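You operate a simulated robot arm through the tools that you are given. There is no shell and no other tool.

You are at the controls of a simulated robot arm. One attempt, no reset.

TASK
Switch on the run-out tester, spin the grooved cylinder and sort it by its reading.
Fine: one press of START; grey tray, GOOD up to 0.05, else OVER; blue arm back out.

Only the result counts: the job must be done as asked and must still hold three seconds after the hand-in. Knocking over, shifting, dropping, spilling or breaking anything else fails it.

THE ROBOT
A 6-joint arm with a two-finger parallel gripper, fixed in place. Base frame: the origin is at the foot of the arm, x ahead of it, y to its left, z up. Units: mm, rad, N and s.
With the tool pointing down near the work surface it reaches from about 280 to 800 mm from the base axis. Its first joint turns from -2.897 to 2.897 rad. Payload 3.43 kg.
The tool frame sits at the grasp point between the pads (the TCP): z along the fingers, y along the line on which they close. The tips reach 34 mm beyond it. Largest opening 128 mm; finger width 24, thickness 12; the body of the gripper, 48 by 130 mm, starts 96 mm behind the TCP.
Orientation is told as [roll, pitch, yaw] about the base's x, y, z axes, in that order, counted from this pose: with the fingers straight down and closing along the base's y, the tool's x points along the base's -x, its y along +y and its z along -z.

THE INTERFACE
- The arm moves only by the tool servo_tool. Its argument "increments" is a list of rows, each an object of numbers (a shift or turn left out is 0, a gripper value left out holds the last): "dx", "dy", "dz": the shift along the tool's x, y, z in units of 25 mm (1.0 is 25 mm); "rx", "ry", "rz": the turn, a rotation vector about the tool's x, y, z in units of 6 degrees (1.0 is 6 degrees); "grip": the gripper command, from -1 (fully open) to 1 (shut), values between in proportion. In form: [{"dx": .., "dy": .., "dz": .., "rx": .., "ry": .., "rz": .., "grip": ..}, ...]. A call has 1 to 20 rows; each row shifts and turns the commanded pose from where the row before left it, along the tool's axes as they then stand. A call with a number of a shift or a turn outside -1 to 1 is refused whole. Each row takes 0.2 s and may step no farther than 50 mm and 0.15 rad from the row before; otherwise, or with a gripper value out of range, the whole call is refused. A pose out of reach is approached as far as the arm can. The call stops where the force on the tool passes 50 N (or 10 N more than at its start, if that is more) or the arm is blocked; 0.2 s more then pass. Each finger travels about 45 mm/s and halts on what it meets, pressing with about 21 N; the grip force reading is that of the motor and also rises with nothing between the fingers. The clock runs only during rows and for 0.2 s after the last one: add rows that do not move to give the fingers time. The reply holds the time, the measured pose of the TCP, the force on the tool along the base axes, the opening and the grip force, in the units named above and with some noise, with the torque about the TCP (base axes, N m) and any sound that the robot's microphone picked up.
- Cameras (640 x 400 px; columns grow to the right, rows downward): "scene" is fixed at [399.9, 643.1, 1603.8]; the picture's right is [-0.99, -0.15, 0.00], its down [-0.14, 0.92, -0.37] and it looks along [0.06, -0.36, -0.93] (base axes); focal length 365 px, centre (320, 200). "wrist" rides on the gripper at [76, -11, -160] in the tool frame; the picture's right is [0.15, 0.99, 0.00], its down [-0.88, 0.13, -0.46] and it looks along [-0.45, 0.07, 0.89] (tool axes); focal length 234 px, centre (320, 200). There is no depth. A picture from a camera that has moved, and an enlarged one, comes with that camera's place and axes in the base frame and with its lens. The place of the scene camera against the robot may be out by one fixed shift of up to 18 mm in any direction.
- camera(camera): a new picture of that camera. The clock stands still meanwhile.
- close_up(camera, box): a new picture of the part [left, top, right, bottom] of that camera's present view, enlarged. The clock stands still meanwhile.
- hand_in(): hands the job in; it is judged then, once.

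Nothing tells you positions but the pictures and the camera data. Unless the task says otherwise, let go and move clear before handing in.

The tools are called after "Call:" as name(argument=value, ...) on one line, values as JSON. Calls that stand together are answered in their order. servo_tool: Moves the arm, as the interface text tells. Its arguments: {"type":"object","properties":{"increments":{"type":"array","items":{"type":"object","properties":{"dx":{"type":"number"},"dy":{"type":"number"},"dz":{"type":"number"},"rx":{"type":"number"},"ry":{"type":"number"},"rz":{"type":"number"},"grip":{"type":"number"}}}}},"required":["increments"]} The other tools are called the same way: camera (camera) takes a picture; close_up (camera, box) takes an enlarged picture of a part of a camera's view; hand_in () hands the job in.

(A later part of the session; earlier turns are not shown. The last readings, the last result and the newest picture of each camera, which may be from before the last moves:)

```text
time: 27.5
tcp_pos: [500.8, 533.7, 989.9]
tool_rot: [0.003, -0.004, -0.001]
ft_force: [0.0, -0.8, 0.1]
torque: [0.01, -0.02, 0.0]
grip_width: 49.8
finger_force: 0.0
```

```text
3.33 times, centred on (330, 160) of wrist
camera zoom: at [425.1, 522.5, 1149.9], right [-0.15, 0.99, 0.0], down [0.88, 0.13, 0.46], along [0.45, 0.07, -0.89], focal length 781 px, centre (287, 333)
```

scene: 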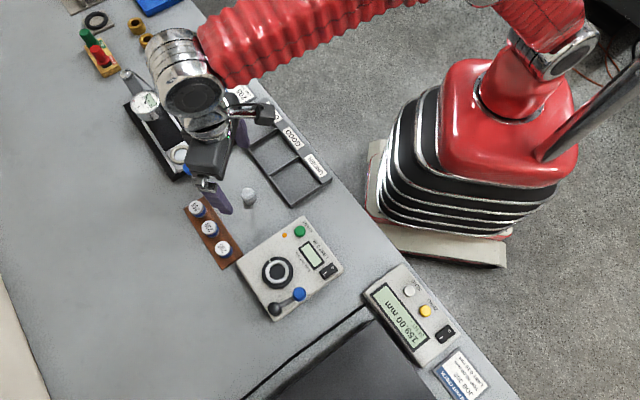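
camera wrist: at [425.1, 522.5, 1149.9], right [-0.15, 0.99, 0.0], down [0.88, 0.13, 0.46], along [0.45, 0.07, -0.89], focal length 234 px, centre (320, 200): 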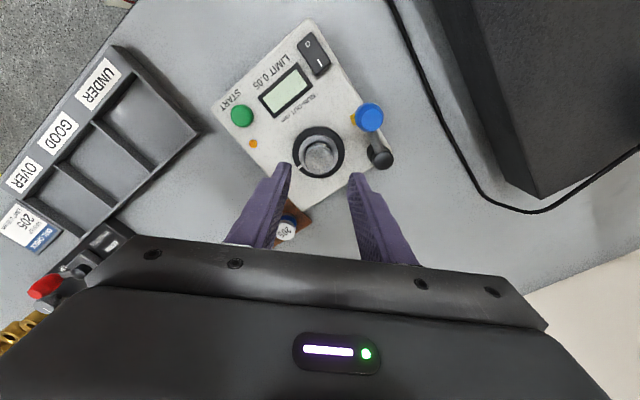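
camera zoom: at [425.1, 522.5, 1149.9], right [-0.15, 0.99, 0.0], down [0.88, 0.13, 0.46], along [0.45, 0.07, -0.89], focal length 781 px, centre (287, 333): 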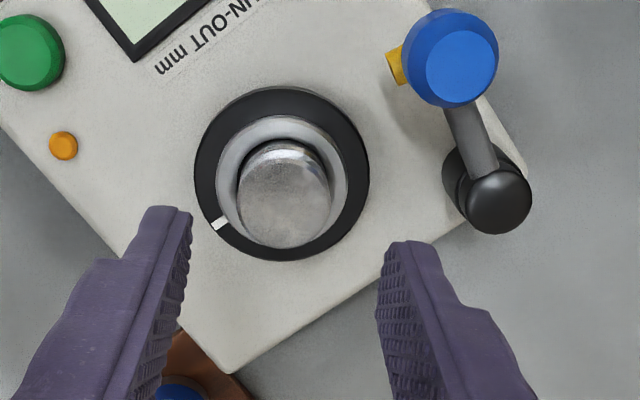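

The cylinder stands in the nest. Next I'll close the fingers and move over the "I" end of the rocker (about (411,520)), offset beyond that end so only the "I" half is pressed.

Call:
servo_tool(increments=[{"dx": 0.65, "dy": -0.044, "grip": 1}, {"dx": 0.65, "dy": -0.044}, {"dx": 0.65, "dy": -0.044}, {"dx": 0.65, "dy": -0.044}, {"dx": 0.68, "dy": -0.044}, {}, {}, {"dz": 0.6}, {}])

Call:
camera(camera="wrist")

Call:
close_up(camera="wrist", box=[240, 100, 400, 220])

Call:
close_up(camera="scene", box=[230, 200, 350, 330])

```text
time: 29.5
tcp_pos: [419.0, 527.3, 973.1]
tool_rot: [0.002, -0.003, 0.0]
ft_force: [-0.5, 1.0, -0.4]
torque: [0.02, 0.0, 0.0]
grip_width: 0.0
finger_force: 21.1
```

```text
taken
camera wrist: at [342.6, 515.4, 1134.0], right [-0.15, 0.99, 0.0], down [0.88, 0.13, 0.46], along [0.45, 0.07, -0.89], focal length 234 px, centre (320, 200)
```

wrist: 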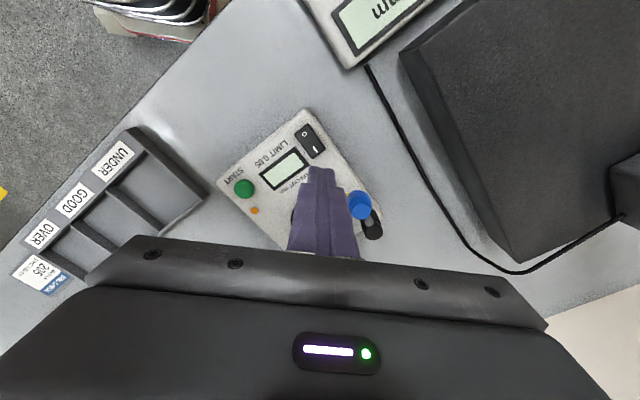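

```text
3.33 times, centred on (320, 160) of wrist
camera zoom: at [342.6, 515.4, 1134.0], right [-0.15, 0.99, 0.0], down [0.88, 0.13, 0.46], along [0.45, 0.07, -0.89], focal length 781 px, centre (320, 333)
```

zoom: 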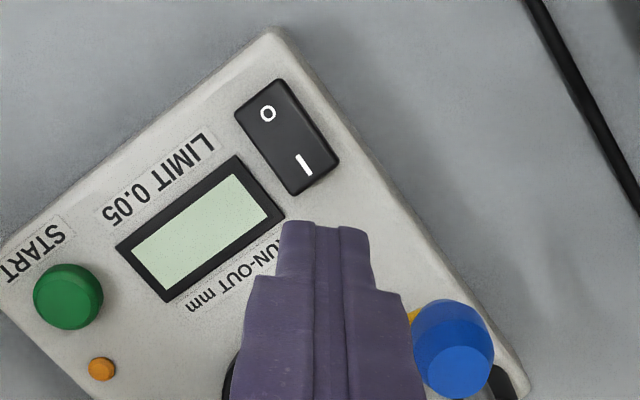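

```text
3.08 times, centred on (290, 265) of scene
camera zoom: at [399.9, 643.1, 1603.8], right [-0.99, -0.15, 0.0], down [-0.14, 0.92, -0.37], along [0.06, -0.36, -0.93], focal length 1123 px, centre (412, 0)
```

zoom: 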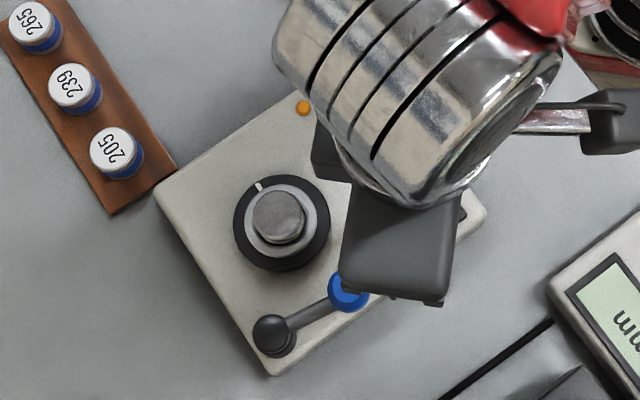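

The rocker's "I" mark is confirmed at about (410.5,520.5). I'll nudge to (420.5,529.5), descend close, then press in small steps.

Call:
servo_tool(increments=[{"dx": -0.08, "dy": 0.12}, {"dz": 0.5}, {"dz": 0.5}, {"dz": 0.5}, {"dz": 0.4}, {}])

Call:
close_up(camera="wrist", box=[240, 100, 400, 220])

```text
time: 30.9
tcp_pos: [420.8, 531.0, 926.7]
tool_rot: [0.003, -0.003, -0.001]
ft_force: [0.1, 0.3, 0.0]
torque: [-0.03, -0.01, -0.02]
grip_width: 0.0
finger_force: 20.8
```

```text
3.33 times, centred on (320, 160) of wrist
camera zoom: at [345.7, 519.7, 1086.4], right [-0.15, 0.99, 0.0], down [0.88, 0.13, 0.46], along [0.45, 0.07, -0.89], focal length 781 px, centre (320, 333)
```

zoom: 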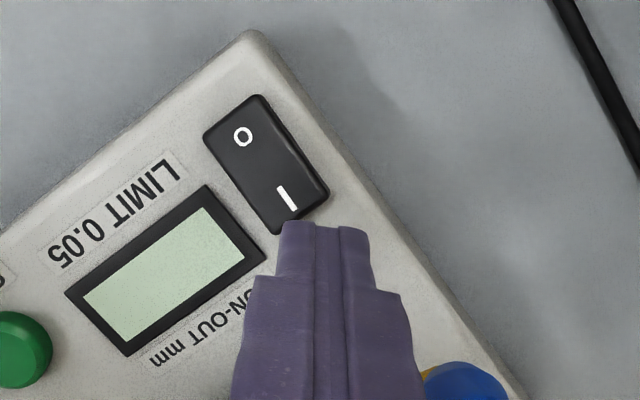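

The fingertip corner is right at the "I" end. I'll shift 1 mm back toward it and descend in small steps.

Call:
servo_tool(increments=[{"dx": 0.04, "dy": -0.04}, {"dz": 0.08}, {"dz": 0.08}, {"dz": 0.08}, {}])

Call:
servo_tool(increments=[{"dz": 0.08}, {"dz": 0.04}, {}])

Call:
close_up(camera="wrist", box=[240, 100, 400, 220])

```text
time: 32.1
tcp_pos: [420.7, 529.6, 921.0]
tool_rot: [0.003, -0.002, 0.001]
ft_force: [-0.5, 0.3, -0.5]
torque: [-0.02, -0.02, 0.0]
grip_width: 0.1
finger_force: 20.9
```

```text
time: 32.9
tcp_pos: [421.4, 530.3, 918.0]
tool_rot: [0.005, -0.004, -0.001]
ft_force: [0.6, -0.4, 0.1]
torque: [0.01, 0.01, 0.01]
grip_width: 0.0
finger_force: 20.9
```

```text
3.33 times, centred on (320, 160) of wrist
camera zoom: at [344.6, 518.5, 1077.6], right [-0.15, 0.99, 0.0], down [0.88, 0.13, 0.46], along [0.45, 0.07, -0.89], focal length 781 px, centre (320, 333)
```

zoom: 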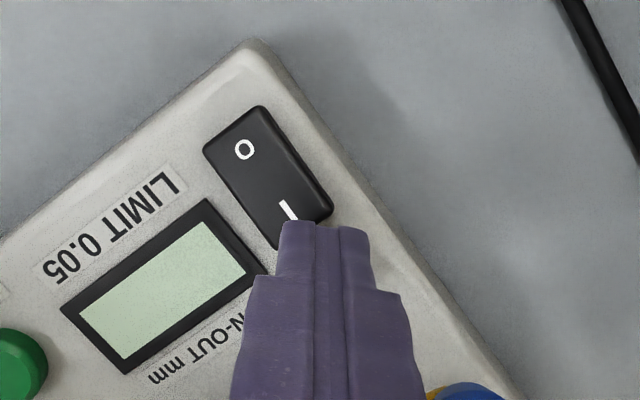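

Tip is at about z 883.6 with no contact yet. I continue down in small steps.

Call:
servo_tool(increments=[{"dz": 0.06}, {"dz": 0.06}, {}])

Call:
servo_tool(increments=[{"dz": 0.06}, {"dz": 0.06}, {}])

Call:
close_up(camera="wrist", box=[240, 100, 400, 220])

```text
time: 33.7
tcp_pos: [419.6, 529.4, 914.0]
tool_rot: [0.006, -0.002, -0.001]
ft_force: [0.2, -0.9, 0.7]
torque: [0.01, -0.01, -0.02]
grip_width: 0.0
finger_force: 21.0
```

```text
time: 34.5
tcp_pos: [419.8, 529.0, 911.6]
tool_rot: [0.005, -0.004, -0.001]
ft_force: [0.2, -0.2, -0.3]
torque: [0.0, 0.03, 0.0]
grip_width: 0.0
finger_force: 20.8
```

```text
3.33 times, centred on (320, 160) of wrist
camera zoom: at [344.5, 518.0, 1072.0], right [-0.15, 0.99, 0.0], down [0.88, 0.13, 0.46], along [0.45, 0.07, -0.89], focal length 781 px, centre (320, 333)
```

zoom: 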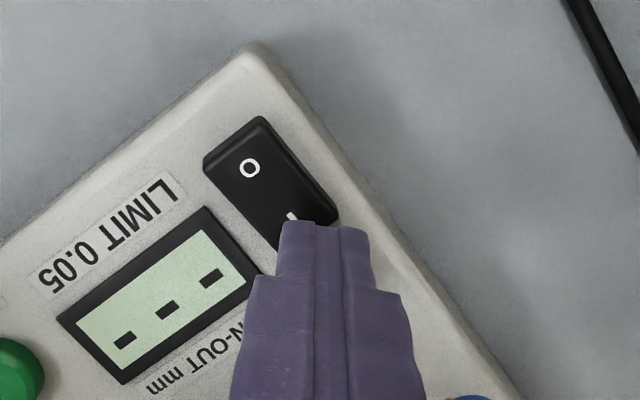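

The display now reads "- - -", so the tester is on. I'll lift off and move to the −x side of the blue knob, ready to push the arm in toward the cylinder.

Call:
servo_tool(increments=[{"dz": -0.3}, {"dz": -0.7}, {"dz": -0.9}, {"dz": -0.9}, {"dx": 0.11, "dy": 0.85}, {"dx": 0.11, "dy": 0.85}, {}, {}])

Call:
camera(camera="wrist")

Call:
close_up(camera="scene", box=[230, 200, 350, 330])

Call:
close_up(camera="wrist", box=[200, 100, 400, 250])

```text
time: 36.3
tcp_pos: [413.5, 571.3, 981.1]
tool_rot: [0.003, -0.004, -0.001]
ft_force: [-0.3, 0.4, 0.6]
torque: [-0.04, 0.03, 0.03]
grip_width: 0.3
finger_force: 21.1
```

```text
taken
camera wrist: at [337.7, 559.9, 1142.2], right [-0.15, 0.99, 0.0], down [0.88, 0.13, 0.46], along [0.45, 0.07, -0.89], focal length 234 px, centre (320, 200)
```

wrist: 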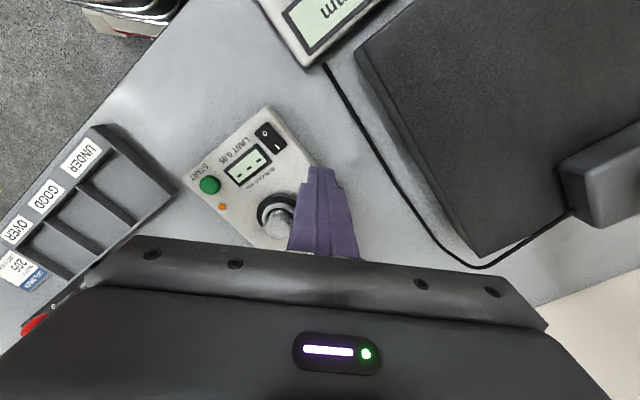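

```text
3.08 times, centred on (290, 265) of scene
camera zoom: at [399.9, 643.1, 1603.8], right [-0.99, -0.15, 0.0], down [-0.14, 0.92, -0.37], along [0.06, -0.36, -0.93], focal length 1123 px, centre (412, 0)
```

zoom: 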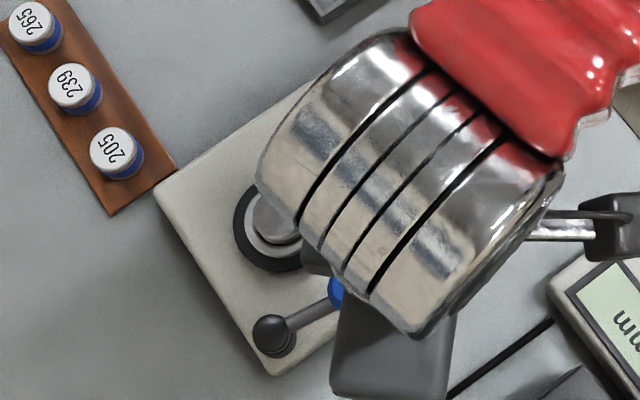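

```text
2.67 times, centred on (300, 175) of wrist
camera zoom: at [337.7, 559.9, 1142.2], right [-0.15, 0.99, 0.0], down [0.88, 0.13, 0.46], along [0.45, 0.07, -0.89], focal length 624 px, centre (373, 267)
```

zoom: 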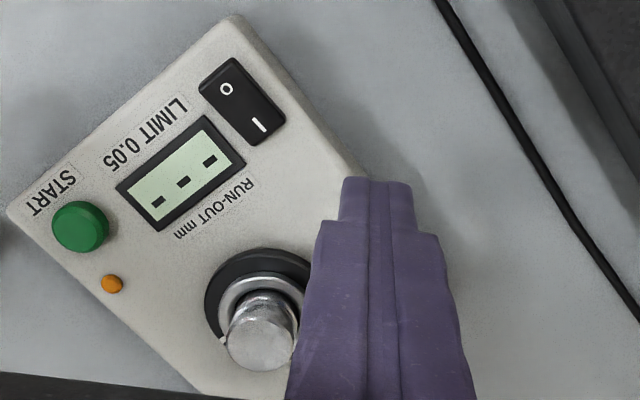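

Tips will sit beside the knob. I'll descend to tip height ~919 and push the knob along its arc gently, in stages.

Call:
servo_tool(increments=[{"dz": 0.58}, {"dz": 0.58}, {}, {"dx": -0.2}, {"dx": -0.2, "dy": 0.02}, {}])

Call:
camera(camera="wrist")

Call:
close_up(camera="scene", box=[240, 240, 340, 330])

```text
time: 37.7
tcp_pos: [424.6, 574.0, 952.1]
tool_rot: [0.003, -0.003, -0.001]
ft_force: [0.1, 0.3, 0.0]
torque: [0.0, 0.0, 0.03]
grip_width: 0.1
finger_force: 21.2
```

```text
taken
camera wrist: at [348.6, 560.6, 1112.9], right [-0.15, 0.99, 0.0], down [0.88, 0.13, 0.46], along [0.45, 0.07, -0.89], focal length 234 px, centre (320, 200)
```

wrist: 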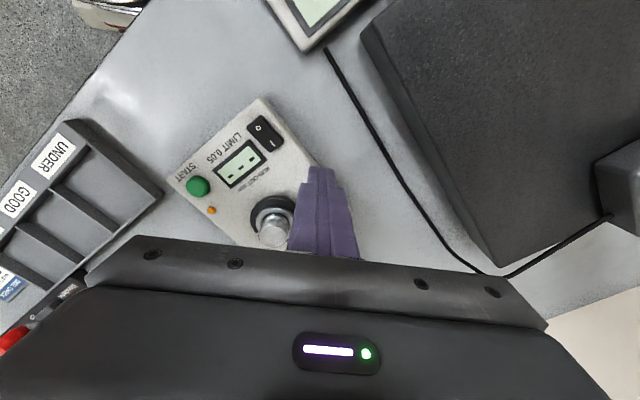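

```text
4.44 times, centred on (290, 285) of scene
camera zoom: at [399.9, 643.1, 1603.8], right [-0.99, -0.15, 0.0], down [-0.14, 0.92, -0.37], along [0.06, -0.36, -0.93], focal length 1622 px, centre (453, -178)
```

zoom: 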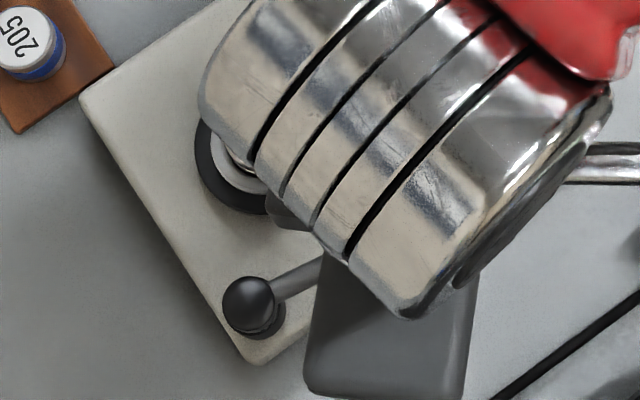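

Fingertips are at the knob's edge. Now pushing along the first part of the arc.

Call:
servo_tool(increments=[{"dx": -0.128, "dy": -0.128}, {"dx": -0.128, "dy": -0.128}, {"dx": -0.14, "dy": -0.116}, {"dx": -0.14, "dy": -0.116}, {}])

Call:
close_up(camera="scene", box=[240, 240, 340, 330])

Call:
close_up(camera="wrist", box=[200, 100, 400, 250])

```text
time: 38.9
tcp_pos: [438.2, 560.7, 953.2]
tool_rot: [0.005, -0.006, -0.001]
ft_force: [0.0, 0.0, 0.9]
torque: [0.03, -0.01, 0.02]
grip_width: 0.0
finger_force: 20.8
```

```text
4.44 times, centred on (290, 285) of scene
camera zoom: at [399.9, 643.1, 1603.8], right [-0.99, -0.15, 0.0], down [-0.14, 0.92, -0.37], along [0.06, -0.36, -0.93], focal length 1622 px, centre (453, -178)
```

zoom: 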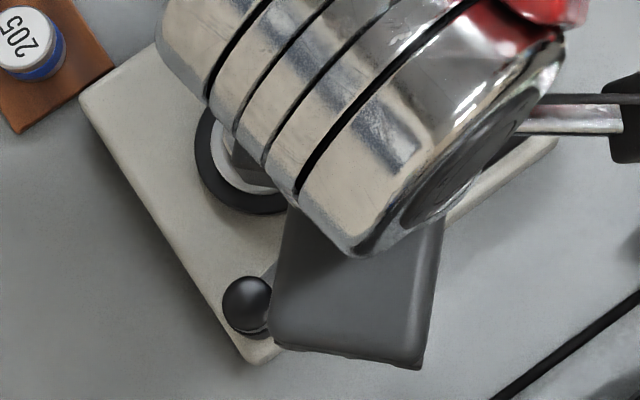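

```text
2.67 times, centred on (300, 175) of wrist
camera zoom: at [361.7, 548.5, 1113.3], right [-0.15, 0.99, 0.0], down [0.88, 0.13, 0.46], along [0.45, 0.07, -0.89], focal length 624 px, centre (373, 267)
```

zoom: 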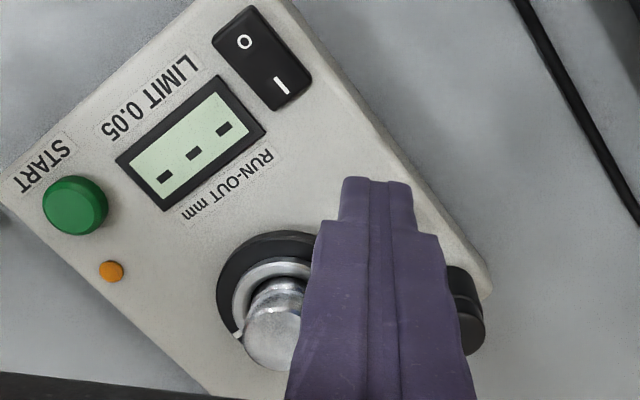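

The arm's bar has rotated with little resistance. I'll continue along the arc toward the cylinder, watching force.

Call:
servo_tool(increments=[{"dx": -0.156, "dy": -0.09}, {"dx": -0.156, "dy": -0.09}, {"dx": -0.17, "dy": -0.062}, {"dx": -0.17, "dy": -0.062}, {}])

Call:
close_up(camera="scene", box=[240, 240, 340, 330])

Call:
close_up(camera="wrist", box=[200, 100, 400, 250])

```text
time: 40.1
tcp_pos: [449.4, 554.9, 953.0]
tool_rot: [0.006, 0.002, 0.002]
ft_force: [-48.6, 7.5, 12.2]
torque: [-0.44, 1.54, 0.11]
grip_width: 0.0
finger_force: 21.0
```

```text
4.44 times, centred on (290, 285) of scene
camera zoom: at [399.9, 643.1, 1603.8], right [-0.99, -0.15, 0.0], down [-0.14, 0.92, -0.37], along [0.06, -0.36, -0.93], focal length 1622 px, centre (453, -178)
```

zoom: 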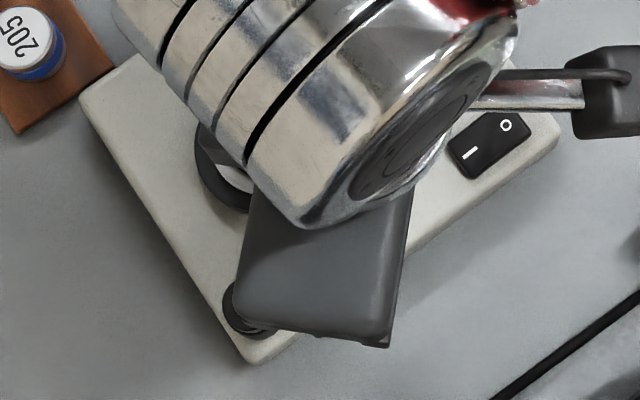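

```text
2.67 times, centred on (300, 175) of wrist
camera zoom: at [373.5, 543.3, 1113.7], right [-0.15, 0.99, 0.01], down [0.88, 0.13, 0.46], along [0.45, 0.07, -0.89], focal length 624 px, centre (373, 267)
```

zoom: 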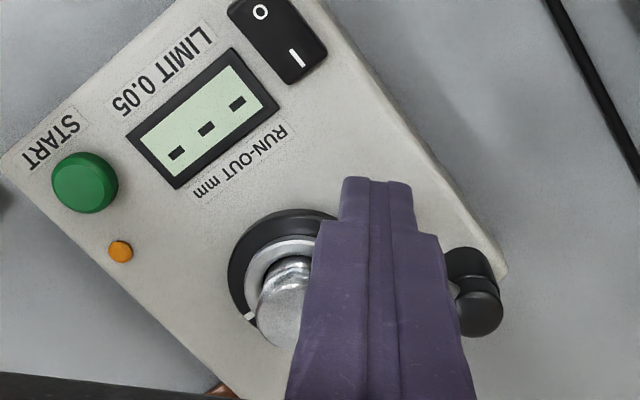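

The push met a firm stop at ≈49 N, so the arm is at its in position or against the cylinder. I'll back off at once, lift clear, and inspect.

Call:
servo_tool(increments=[{"dx": 0.3, "dy": 0.03}, {"dx": 0.3}, {}, {"dz": -0.6}, {"dz": -0.8}, {"dz": -0.8}, {"dx": 0.5}, {"dx": 0.5, "grip": -0.4}, {}, {}, {}])

Call:
camera(camera="wrist")

Call:
close_up(camera="scene", box=[240, 240, 340, 330])

Call:
close_up(camera="wrist", box=[220, 100, 400, 250])

```text
time: 42.5
tcp_pos: [414.3, 555.0, 1009.7]
tool_rot: [0.004, -0.004, -0.001]
ft_force: [-0.4, 0.6, 0.6]
torque: [0.0, -0.02, -0.01]
grip_width: 86.4
finger_force: 0.0
```

```text
taken
camera wrist: at [338.4, 542.5, 1169.1], right [-0.15, 0.99, 0.0], down [0.88, 0.13, 0.46], along [0.45, 0.07, -0.89], focal length 234 px, centre (320, 200)
```

wrist: 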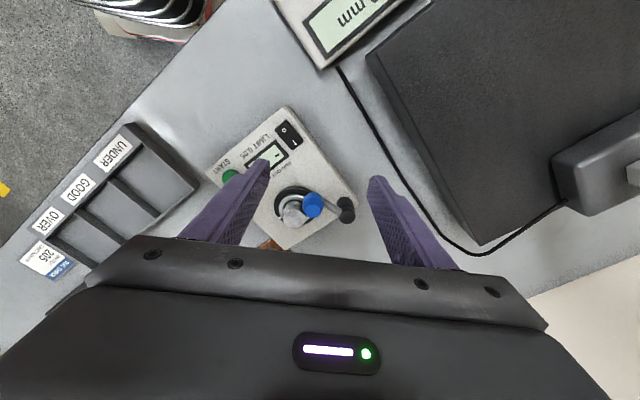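

```text
4.44 times, centred on (290, 285) of scene
camera zoom: at [399.9, 643.1, 1603.8], right [-0.99, -0.15, 0.0], down [-0.14, 0.92, -0.37], along [0.06, -0.36, -0.93], focal length 1622 px, centre (453, -178)
```

zoom: 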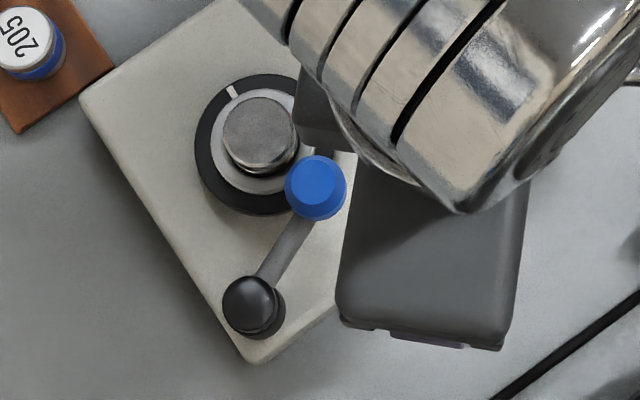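

```text
2.67 times, centred on (310, 175) of wrist
camera zoom: at [338.4, 542.5, 1169.1], right [-0.15, 0.99, 0.0], down [0.88, 0.13, 0.46], along [0.45, 0.07, -0.89], focal length 624 px, centre (347, 267)
```

zoom: 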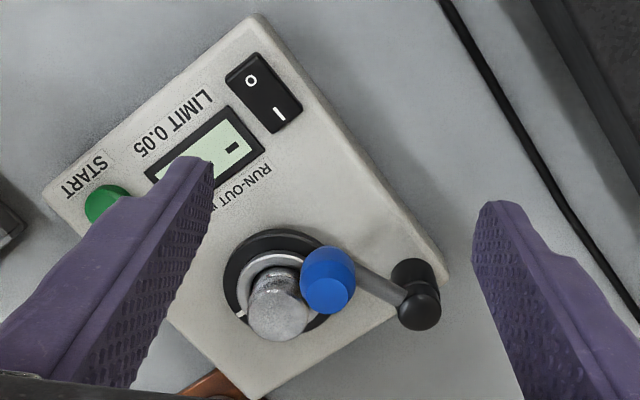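

The arm now stands beside the upright cylinder. To check that the probe really reached it, I'll rotate the tool 90° and look from the −y side.

Call:
servo_tool(increments=[{"dx": -0.76, "dy": -0.75}, {"dx": -0.76, "dy": -0.75}, {"dx": -0.76, "dy": -0.75}, {"dx": -0.76, "dy": -0.75}, {"rz": -1}, {"rz": -1}, {"rz": -1}, {"rz": -1}, {"rz": -1}, {"rz": -1}, {"rz": -1}, {"rz": -1}, {"rz": -1}, {"rz": -1}, {"rz": -1}, {"rz": -1}, {"rz": -1}, {"rz": -1}, {"rz": -1}, {}])

Call:
camera(camera="wrist")

Call:
camera(camera="scene")

```text
time: 46.7
tcp_pos: [489.8, 478.8, 1008.7]
tool_rot: [-0.005, -0.004, 1.575]
ft_force: [-0.1, 0.0, 0.0]
torque: [0.0, 0.01, -0.02]
grip_width: 89.5
finger_force: 0.1
```

```text
taken
camera wrist: at [500.9, 401.9, 1168.0], right [-0.99, -0.15, 0.0], down [-0.13, 0.88, 0.46], along [-0.06, 0.45, -0.89], focal length 234 px, centre (320, 200)
```

wrist: 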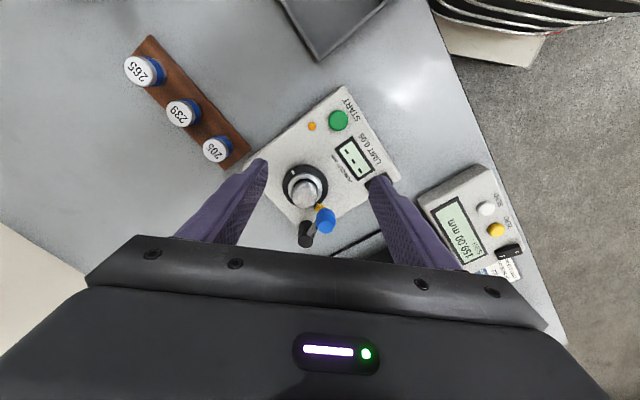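

```text
taken
```

scene: 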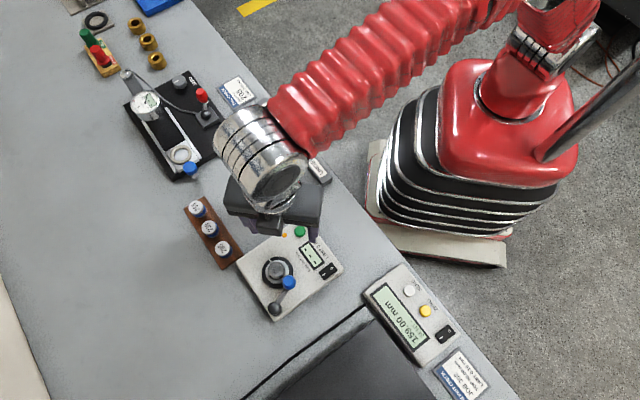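

Good side view from −y. I'll zoom in on the probe and cylinder.

Call:
close_up(camera="wrist", box=[280, 150, 350, 250])

Call:
close_up(camera="scene", box=[250, 245, 310, 325])

Call:
close_up(camera="wrist", box=[270, 80, 420, 200])

```text
4.00 times, centred on (315, 200) of wrist
camera zoom: at [500.9, 401.9, 1168.0], right [-0.99, -0.15, 0.0], down [-0.13, 0.88, 0.46], along [-0.06, 0.45, -0.89], focal length 937 px, centre (340, 200)
```

zoom: 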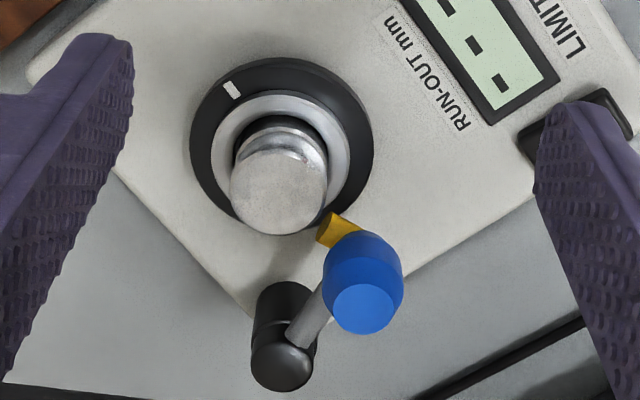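

```text
5.00 times, centred on (280, 285) of scene
camera zoom: at [399.9, 643.1, 1603.8], right [-0.99, -0.15, 0.0], down [-0.14, 0.92, -0.37], along [0.06, -0.36, -0.93], focal length 1824 px, centre (520, -225)
```

zoom: 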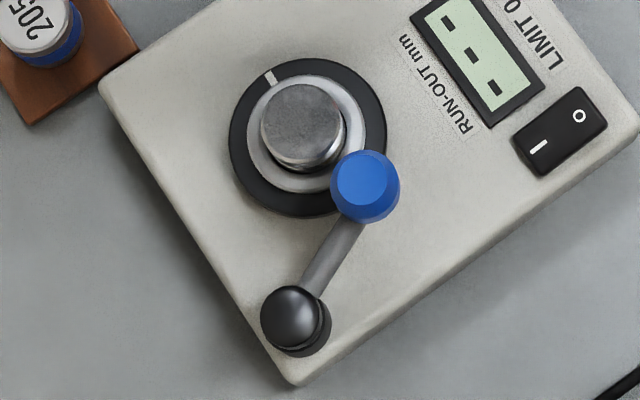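

```text
3.33 times, centred on (345, 140) of wrist
camera zoom: at [500.9, 401.9, 1168.0], right [-0.99, -0.15, 0.0], down [-0.13, 0.88, 0.46], along [-0.06, 0.45, -0.89], focal length 781 px, centre (237, 400)
```

zoom: 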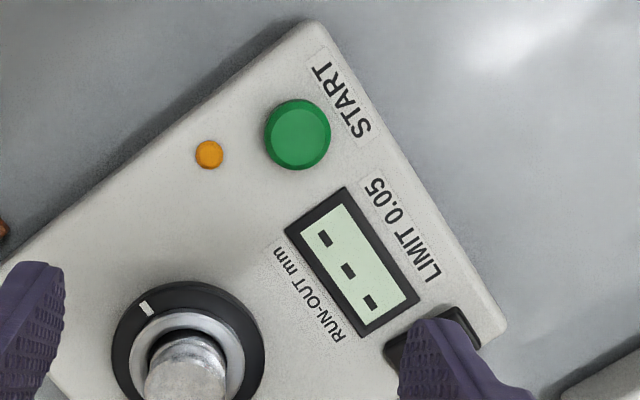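

The arm seems to have stopped about 34° in, and I estimate the probe tip may still be short of the cylinder. I'll move the camera nearly above the gap to measure it properly.

Call:
servo_tool(increments=[{"dx": -0.95, "dy": 0.16}, {"dx": -0.95, "dy": 0.16}, {"dx": -0.95, "dy": 0.16}, {"dx": -0.95, "dy": 0.16}, {}, {}])

Call:
camera(camera="wrist")

Call:
close_up(camera="wrist", box=[280, 70, 370, 170])

```text
time: 48.1
tcp_pos: [472.9, 573.0, 1008.6]
tool_rot: [-0.004, -0.003, 1.571]
ft_force: [0.2, -0.4, 0.0]
torque: [0.0, 0.04, 0.0]
grip_width: 89.6
finger_force: 0.0
```

```text
taken
camera wrist: at [484.8, 496.0, 1168.6], right [-0.99, -0.15, 0.0], down [-0.13, 0.88, 0.46], along [-0.06, 0.45, -0.89], focal length 234 px, centre (320, 200)
```

wrist: 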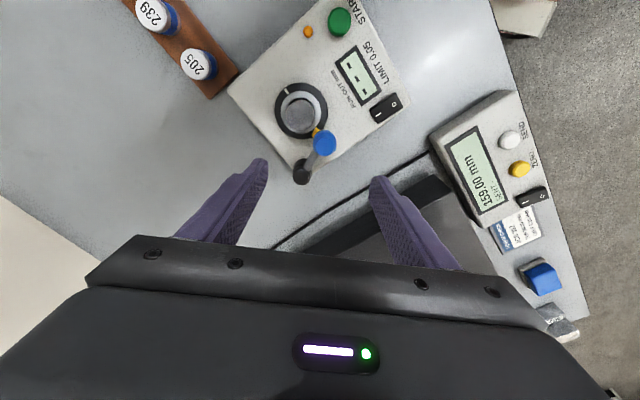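

```text
4.00 times, centred on (325, 120) of wrist
camera zoom: at [484.8, 496.0, 1168.6], right [-0.99, -0.15, 0.0], down [-0.13, 0.88, 0.46], along [-0.06, 0.45, -0.89], focal length 937 px, centre (300, 520)
```

zoom: 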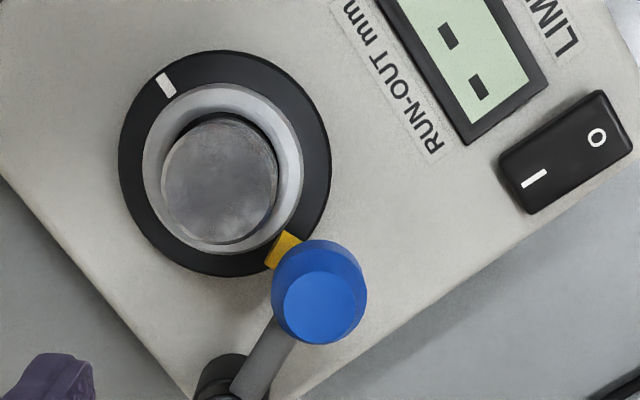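

There's a visible gap of several mm, yet the arm met a rigid limit at ≈34° of swing with no contact to the cylinder, so it appears to be at its mechanical end stop. I'll re-approach with closed fingers and push gently once more to confirm it's resting against the stop.

Call:
servo_tool(increments=[{"grip": 1}, {"dx": 0.38, "dy": 0.78}, {"dx": 0.38, "dy": 0.78}, {}, {}, {}, {"dz": 0.7}, {"dz": 0.8}, {"dz": 0.7}, {}])

Call:
camera(camera="wrist")

Call:
close_up(camera="wrist", box=[230, 80, 370, 220])

```text
time: 50.3
tcp_pos: [435.9, 553.6, 952.5]
tool_rot: [-0.002, -0.003, 1.571]
ft_force: [0.3, -0.3, -0.6]
torque: [0.04, -0.03, -0.01]
grip_width: 0.0
finger_force: 20.7
```

```text
taken
camera wrist: at [446.3, 478.0, 1112.3], right [-0.99, -0.15, 0.0], down [-0.13, 0.88, 0.46], along [-0.06, 0.45, -0.89], focal length 234 px, centre (320, 200)
```

wrist: 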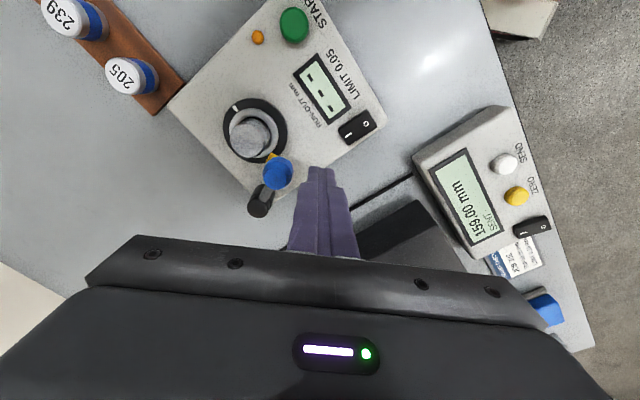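

```text
2.86 times, centred on (300, 150) of wrist
camera zoom: at [446.3, 478.0, 1112.3], right [-0.99, -0.15, 0.0], down [-0.13, 0.88, 0.46], along [-0.06, 0.45, -0.89], focal length 669 px, centre (377, 343)
```

zoom: 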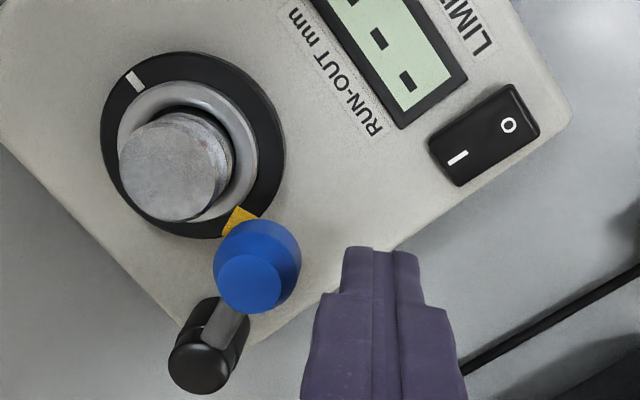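

I can see both fingertips and knob here. Approaching the knob in +x gently.

Call:
servo_tool(increments=[{"dy": -0.2}, {"dy": -0.2}, {"dy": -0.08}, {}])

Call:
servo_tool(increments=[{"dy": -0.06, "dx": 0.01}, {}])

Call:
servo_tool(increments=[{"dy": -0.06, "dx": 0.01}, {}])

Call:
close_up(camera="wrist", box=[230, 80, 370, 220])

```text
time: 51.3
tcp_pos: [446.8, 555.0, 952.0]
tool_rot: [-0.003, -0.004, 1.57]
ft_force: [0.3, -0.5, -0.4]
torque: [0.01, -0.02, 0.02]
grip_width: 0.1
finger_force: 21.3
```

```text
time: 51.9
tcp_pos: [449.2, 554.5, 953.6]
tool_rot: [-0.002, -0.003, 1.571]
ft_force: [-0.1, 0.0, 0.2]
torque: [-0.02, 0.02, 0.04]
grip_width: 0.0
finger_force: 21.4
```

```text
time: 52.5
tcp_pos: [449.8, 554.8, 953.2]
tool_rot: [-0.003, -0.004, 1.571]
ft_force: [-3.5, 3.3, -0.5]
torque: [0.06, 0.13, 0.01]
grip_width: 0.0
finger_force: 21.2
```

```text
2.86 times, centred on (300, 150) of wrist
camera zoom: at [460.6, 478.2, 1113.1], right [-0.99, -0.15, 0.0], down [-0.13, 0.88, 0.46], along [-0.06, 0.45, -0.89], focal length 669 px, centre (377, 343)
```

zoom: 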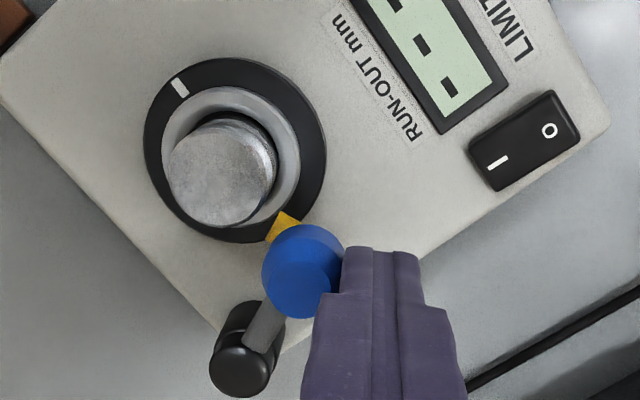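

Light contact (3.5 N). I'll press a bit further to confirm the stop is rigid.

Call:
servo_tool(increments=[{"dy": -0.05, "dx": 0.015}, {}])

Call:
servo_tool(increments=[{"dy": -0.05, "dx": 0.015}, {}])

Call:
close_up(camera="wrist", box=[230, 80, 370, 220])

```text
time: 53.1
tcp_pos: [450.4, 554.9, 953.1]
tool_rot: [-0.004, -0.004, 1.568]
ft_force: [-13.2, 5.5, -1.3]
torque: [0.21, 0.49, 0.02]
grip_width: 0.0
finger_force: 21.4
```

```text
time: 53.7
tcp_pos: [450.6, 554.3, 953.0]
tool_rot: [-0.002, -0.002, 1.571]
ft_force: [-27.2, 5.7, -0.7]
torque: [0.18, 0.9, 0.05]
grip_width: 0.1
finger_force: 20.8
```

```text
2.86 times, centred on (300, 150) of wrist
camera zoom: at [461.6, 478.0, 1113.3], right [-0.99, -0.15, 0.0], down [-0.13, 0.88, 0.46], along [-0.07, 0.45, -0.89], focal length 669 px, centre (377, 343)
```

zoom: 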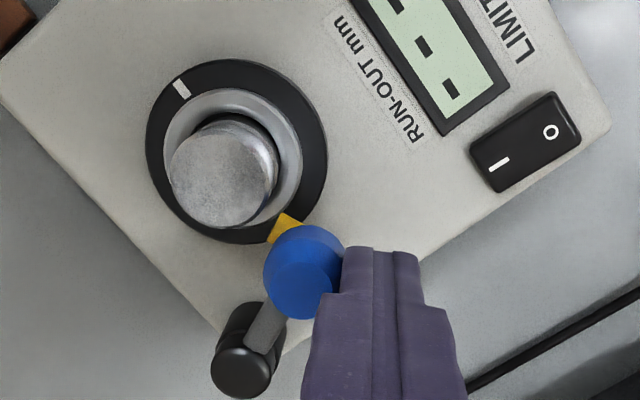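

The stop is rigid (27 N, no motion), so the arm is fully in. I'll back off slowly, lift, and move above START with the fingers closed.

Call:
servo_tool(increments=[{"dy": 0.06}, {"dy": 0.06}, {"dy": 0.1}, {"dy": 0.3}, {"dy": 0.3}, {"dz": -0.5}, {"dz": -0.8}, {"dz": -0.5}, {}])

Call:
camera(camera="wrist")

Call:
close_up(camera="wrist", box=[220, 0, 400, 180])

```text
time: 55.7
tcp_pos: [433.4, 552.5, 998.7]
tool_rot: [-0.003, -0.004, 1.571]
ft_force: [0.8, 0.4, -0.8]
torque: [-0.02, 0.04, -0.01]
grip_width: 0.0
finger_force: 20.7
```

```text
taken
camera wrist: at [444.3, 476.3, 1159.0], right [-0.99, -0.15, 0.0], down [-0.13, 0.88, 0.46], along [-0.06, 0.45, -0.89], focal length 234 px, centre (320, 200)
```

wrist: 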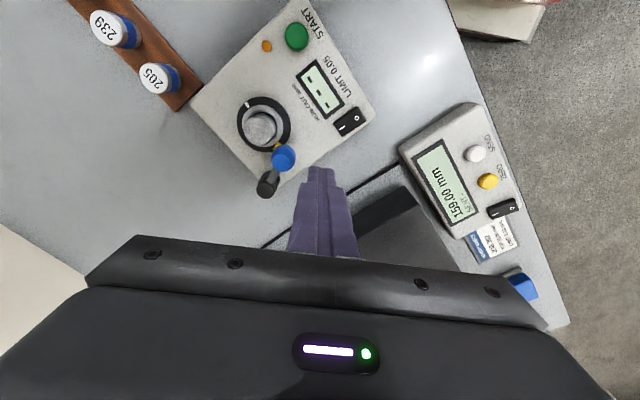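

```text
2.22 times, centred on (310, 90) of wrist
camera zoom: at [444.3, 476.3, 1159.0], right [-0.99, -0.15, 0.0], down [-0.13, 0.88, 0.46], along [-0.06, 0.45, -0.89], focal length 520 px, centre (342, 444)
```

zoom: 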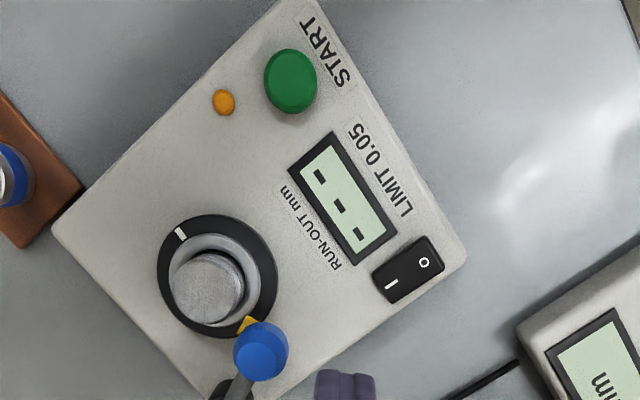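

The arm stayed in. Moving above START at about (474,442).

Call:
servo_tool(increments=[{"dx": 0.878, "dy": -0.326}, {"dx": 0.878, "dy": -0.326}, {"dx": 0.878, "dy": -0.326}, {"dx": 0.878, "dy": -0.326}, {"dx": 0.878, "dy": -0.326}, {}, {"dz": 0.8}, {"dz": 0.8}, {"dz": 0.6}, {}])

Call:
camera(camera="wrist")

Call:
close_up(camera="wrist", box=[240, 110, 400, 240])

Call:
close_up(camera="scene", box=[240, 200, 350, 320])

```text
time: 57.9
tcp_pos: [474.1, 445.3, 942.6]
tool_rot: [-0.003, -0.003, 1.571]
ft_force: [0.3, 1.1, -1.1]
torque: [0.0, -0.02, 0.04]
grip_width: 0.1
finger_force: 20.7
```

```text
taken
camera wrist: at [485.1, 368.0, 1102.5], right [-0.99, -0.15, 0.0], down [-0.13, 0.88, 0.46], along [-0.06, 0.45, -0.89], focal length 234 px, centre (320, 200)
```

wrist: 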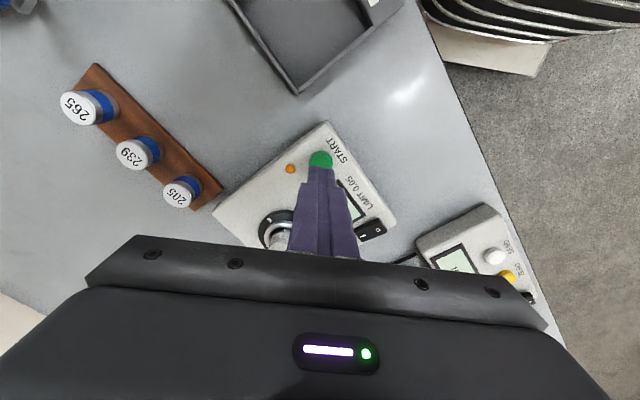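

```text
3.08 times, centred on (320, 175) of wrist
camera zoom: at [485.1, 368.0, 1102.5], right [-0.99, -0.15, 0.0], down [-0.13, 0.88, 0.46], along [-0.06, 0.45, -0.89], focal length 720 px, centre (320, 277)
```

zoom: 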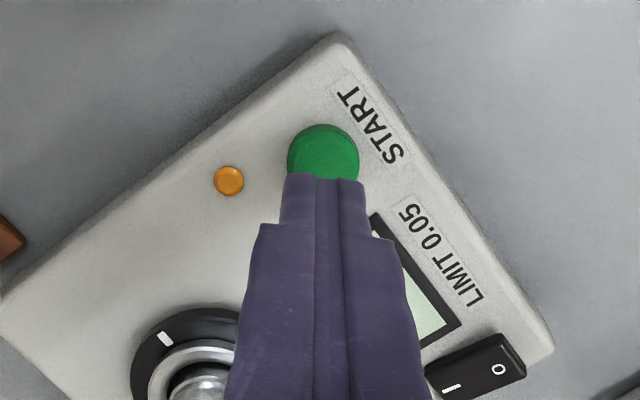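

```text
3.33 times, centred on (295, 260) of scene
camera zoom: at [399.9, 643.1, 1603.8], right [-0.99, -0.15, 0.0], down [-0.14, 0.92, -0.37], along [0.06, -0.36, -0.93], focal length 1216 px, centre (403, 0)
```

zoom: 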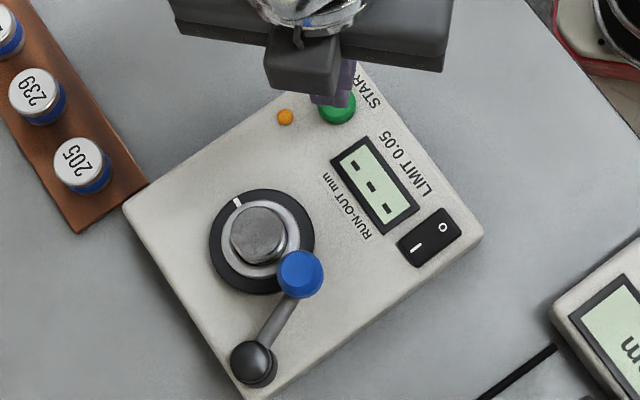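

Fingertips are over START (button centre ~(473,442)). I'll trim slightly, come down to just above it, then press in fine steps.

Call:
servo_tool(increments=[{"dx": 0.06, "dy": 0.03}, {"dz": 0.4}, {"dz": 0.4}, {"dz": 0.12}, {}])

Call:
close_up(camera="wrist", box=[240, 110, 400, 240])

Call:
close_up(camera="scene", box=[270, 210, 340, 290])

```text
time: 59.1
tcp_pos: [472.6, 442.7, 920.6]
tool_rot: [-0.004, -0.003, 1.571]
ft_force: [-1.1, -0.8, -1.4]
torque: [-0.03, 0.01, -0.03]
grip_width: 0.0
finger_force: 21.2
```

```text
3.08 times, centred on (320, 175) of wrist
camera zoom: at [483.8, 366.2, 1079.8], right [-0.99, -0.15, 0.0], down [-0.13, 0.88, 0.46], along [-0.06, 0.45, -0.89], focal length 720 px, centre (320, 277)
```

zoom: 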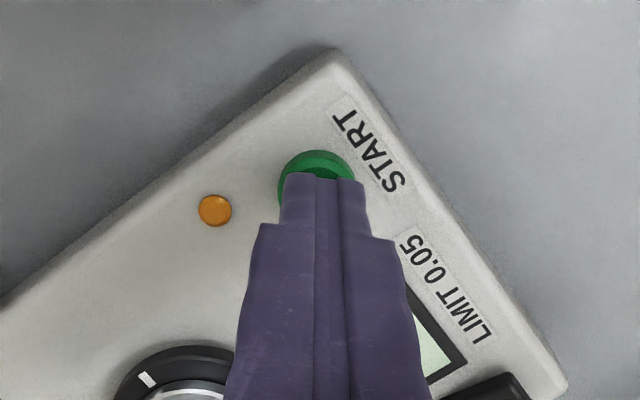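

```text
5.00 times, centred on (305, 250) of scene
camera zoom: at [399.9, 643.1, 1603.8], right [-0.99, -0.15, 0.0], down [-0.14, 0.92, -0.37], along [0.06, -0.36, -0.93], focal length 1824 px, centre (395, -50)
```

zoom: 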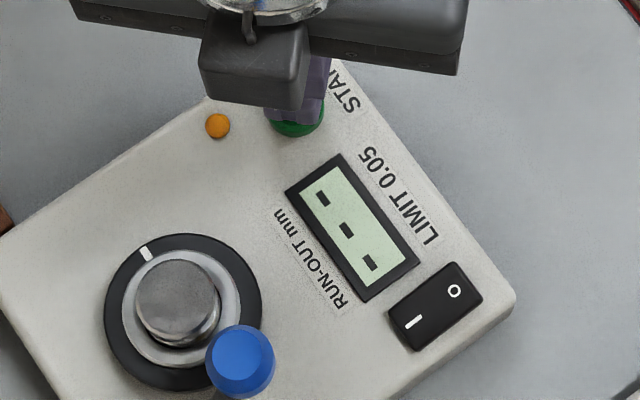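

Aligned over the button. Pressing down in small steps while watching the display through the scene camera.

Call:
servo_tool(increments=[{"dz": 0.06}, {"dz": 0.06}, {"dz": 0.06}, {}])

Call:
close_up(camera="scene", box=[270, 210, 340, 290])

```text
time: 60.1
tcp_pos: [473.5, 442.7, 914.9]
tool_rot: [-0.004, -0.005, 1.571]
ft_force: [-0.4, 0.4, -0.6]
torque: [0.0, 0.01, 0.03]
grip_width: 0.0
finger_force: 21.2
```

```text
5.00 times, centred on (305, 250) of scene
camera zoom: at [399.9, 643.1, 1603.8], right [-0.99, -0.15, 0.0], down [-0.14, 0.92, -0.37], along [0.06, -0.36, -0.93], focal length 1824 px, centre (395, -50)
```

zoom: 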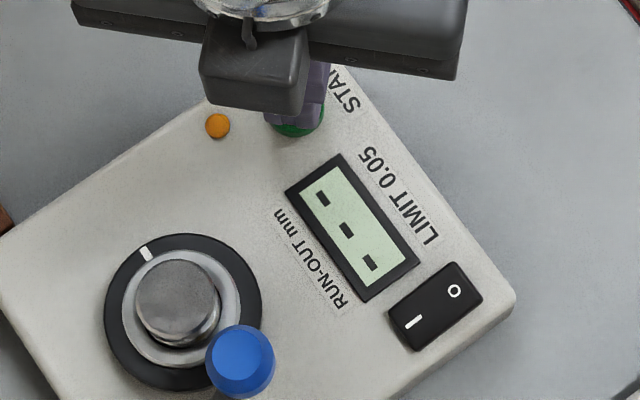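

No contact yet at tip z ≈ 881; continuing monotonically downward.

Call:
servo_tool(increments=[{"dz": 0.06}, {"dz": 0.06}, {}])

Call:
close_up(camera="scene", box=[270, 210, 340, 290])

```text
time: 60.9
tcp_pos: [472.6, 442.8, 911.7]
tool_rot: [-0.004, -0.004, 1.569]
ft_force: [-0.5, 0.0, 0.2]
torque: [-0.02, -0.04, 0.02]
grip_width: 0.0
finger_force: 20.9
```

```text
5.00 times, centred on (305, 250) of scene
camera zoom: at [399.9, 643.1, 1603.8], right [-0.99, -0.15, 0.0], down [-0.14, 0.92, -0.37], along [0.06, -0.36, -0.93], focal length 1824 px, centre (395, -50)
```

zoom: 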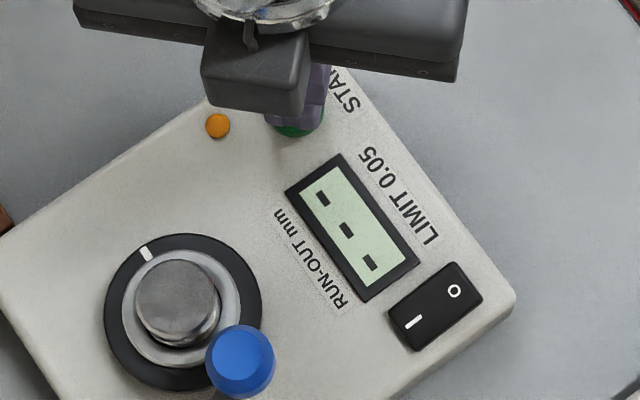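

Call:
servo_tool(increments=[{"dz": 0.06}, {"dz": 0.06}, {}])

Call:
close_up(camera="scene", box=[270, 210, 340, 290])

```text
time: 61.7
tcp_pos: [472.2, 442.7, 910.0]
tool_rot: [-0.002, -0.003, 1.571]
ft_force: [0.6, 0.9, 2.4]
torque: [-0.01, 0.03, 0.0]
grip_width: 0.0
finger_force: 20.6
heard: click
```

```text
5.00 times, centred on (305, 250) of scene
camera zoom: at [399.9, 643.1, 1603.8], right [-0.99, -0.15, 0.0], down [-0.14, 0.92, -0.37], along [0.06, -0.36, -0.93], focal length 1824 px, centre (395, -50)
```

zoom: 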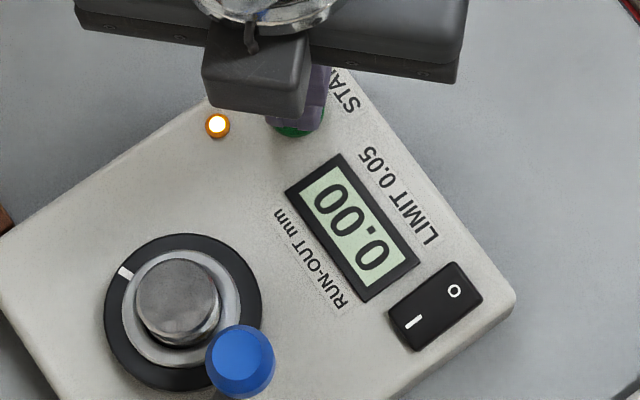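

A click was heard, the lamp lit and the table started turning with 0.00 showing. I'll release the button straight up and watch the reading until the spin ends.

Call:
servo_tool(increments=[{"dz": -0.3}, {"dz": -0.7}, {"dz": -0.8}, {"dz": -0.8}, {}])

Call:
close_up(camera="scene", box=[250, 210, 340, 320])

Call:
servo_tool(increments=[{}, {}, {}, {}, {}, {}, {}, {}, {}, {}])

Call:
close_up(camera="scene", box=[250, 210, 340, 320])

```text
time: 62.9
tcp_pos: [473.8, 443.2, 975.5]
tool_rot: [-0.005, -0.005, 1.569]
ft_force: [0.7, -0.2, 0.1]
torque: [-0.02, -0.02, -0.01]
grip_width: 0.0
finger_force: 21.1
```

```text
3.64 times, centred on (295, 265) of scene
camera zoom: at [399.9, 643.1, 1603.8], right [-0.99, -0.15, 0.0], down [-0.14, 0.92, -0.37], along [0.06, -0.36, -0.93], focal length 1327 px, centre (411, -36)
```

zoom: 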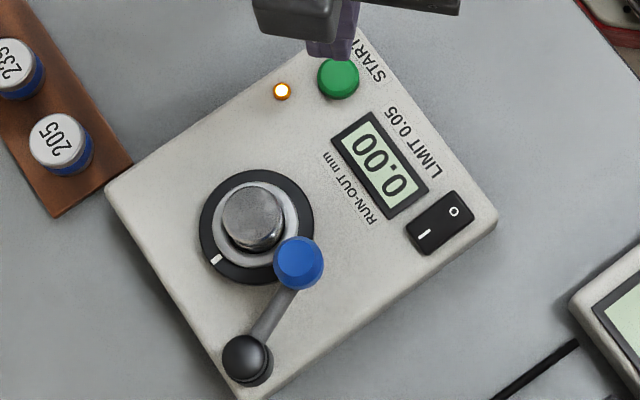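

```text
time: 65.1
tcp_pos: [473.3, 442.3, 974.8]
tool_rot: [-0.003, -0.004, 1.571]
ft_force: [0.2, 0.2, 0.0]
torque: [-0.02, 0.01, -0.02]
grip_width: 0.0
finger_force: 20.9
```

```text
3.64 times, centred on (295, 265) of scene
camera zoom: at [399.9, 643.1, 1603.8], right [-0.99, -0.15, 0.0], down [-0.14, 0.92, -0.37], along [0.06, -0.36, -0.93], focal length 1327 px, centre (411, -36)
```

zoom: 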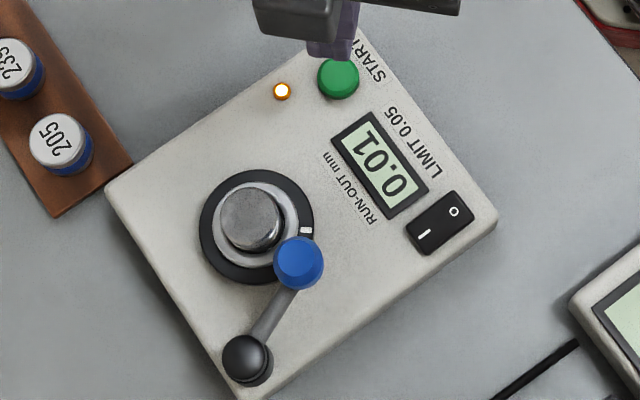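

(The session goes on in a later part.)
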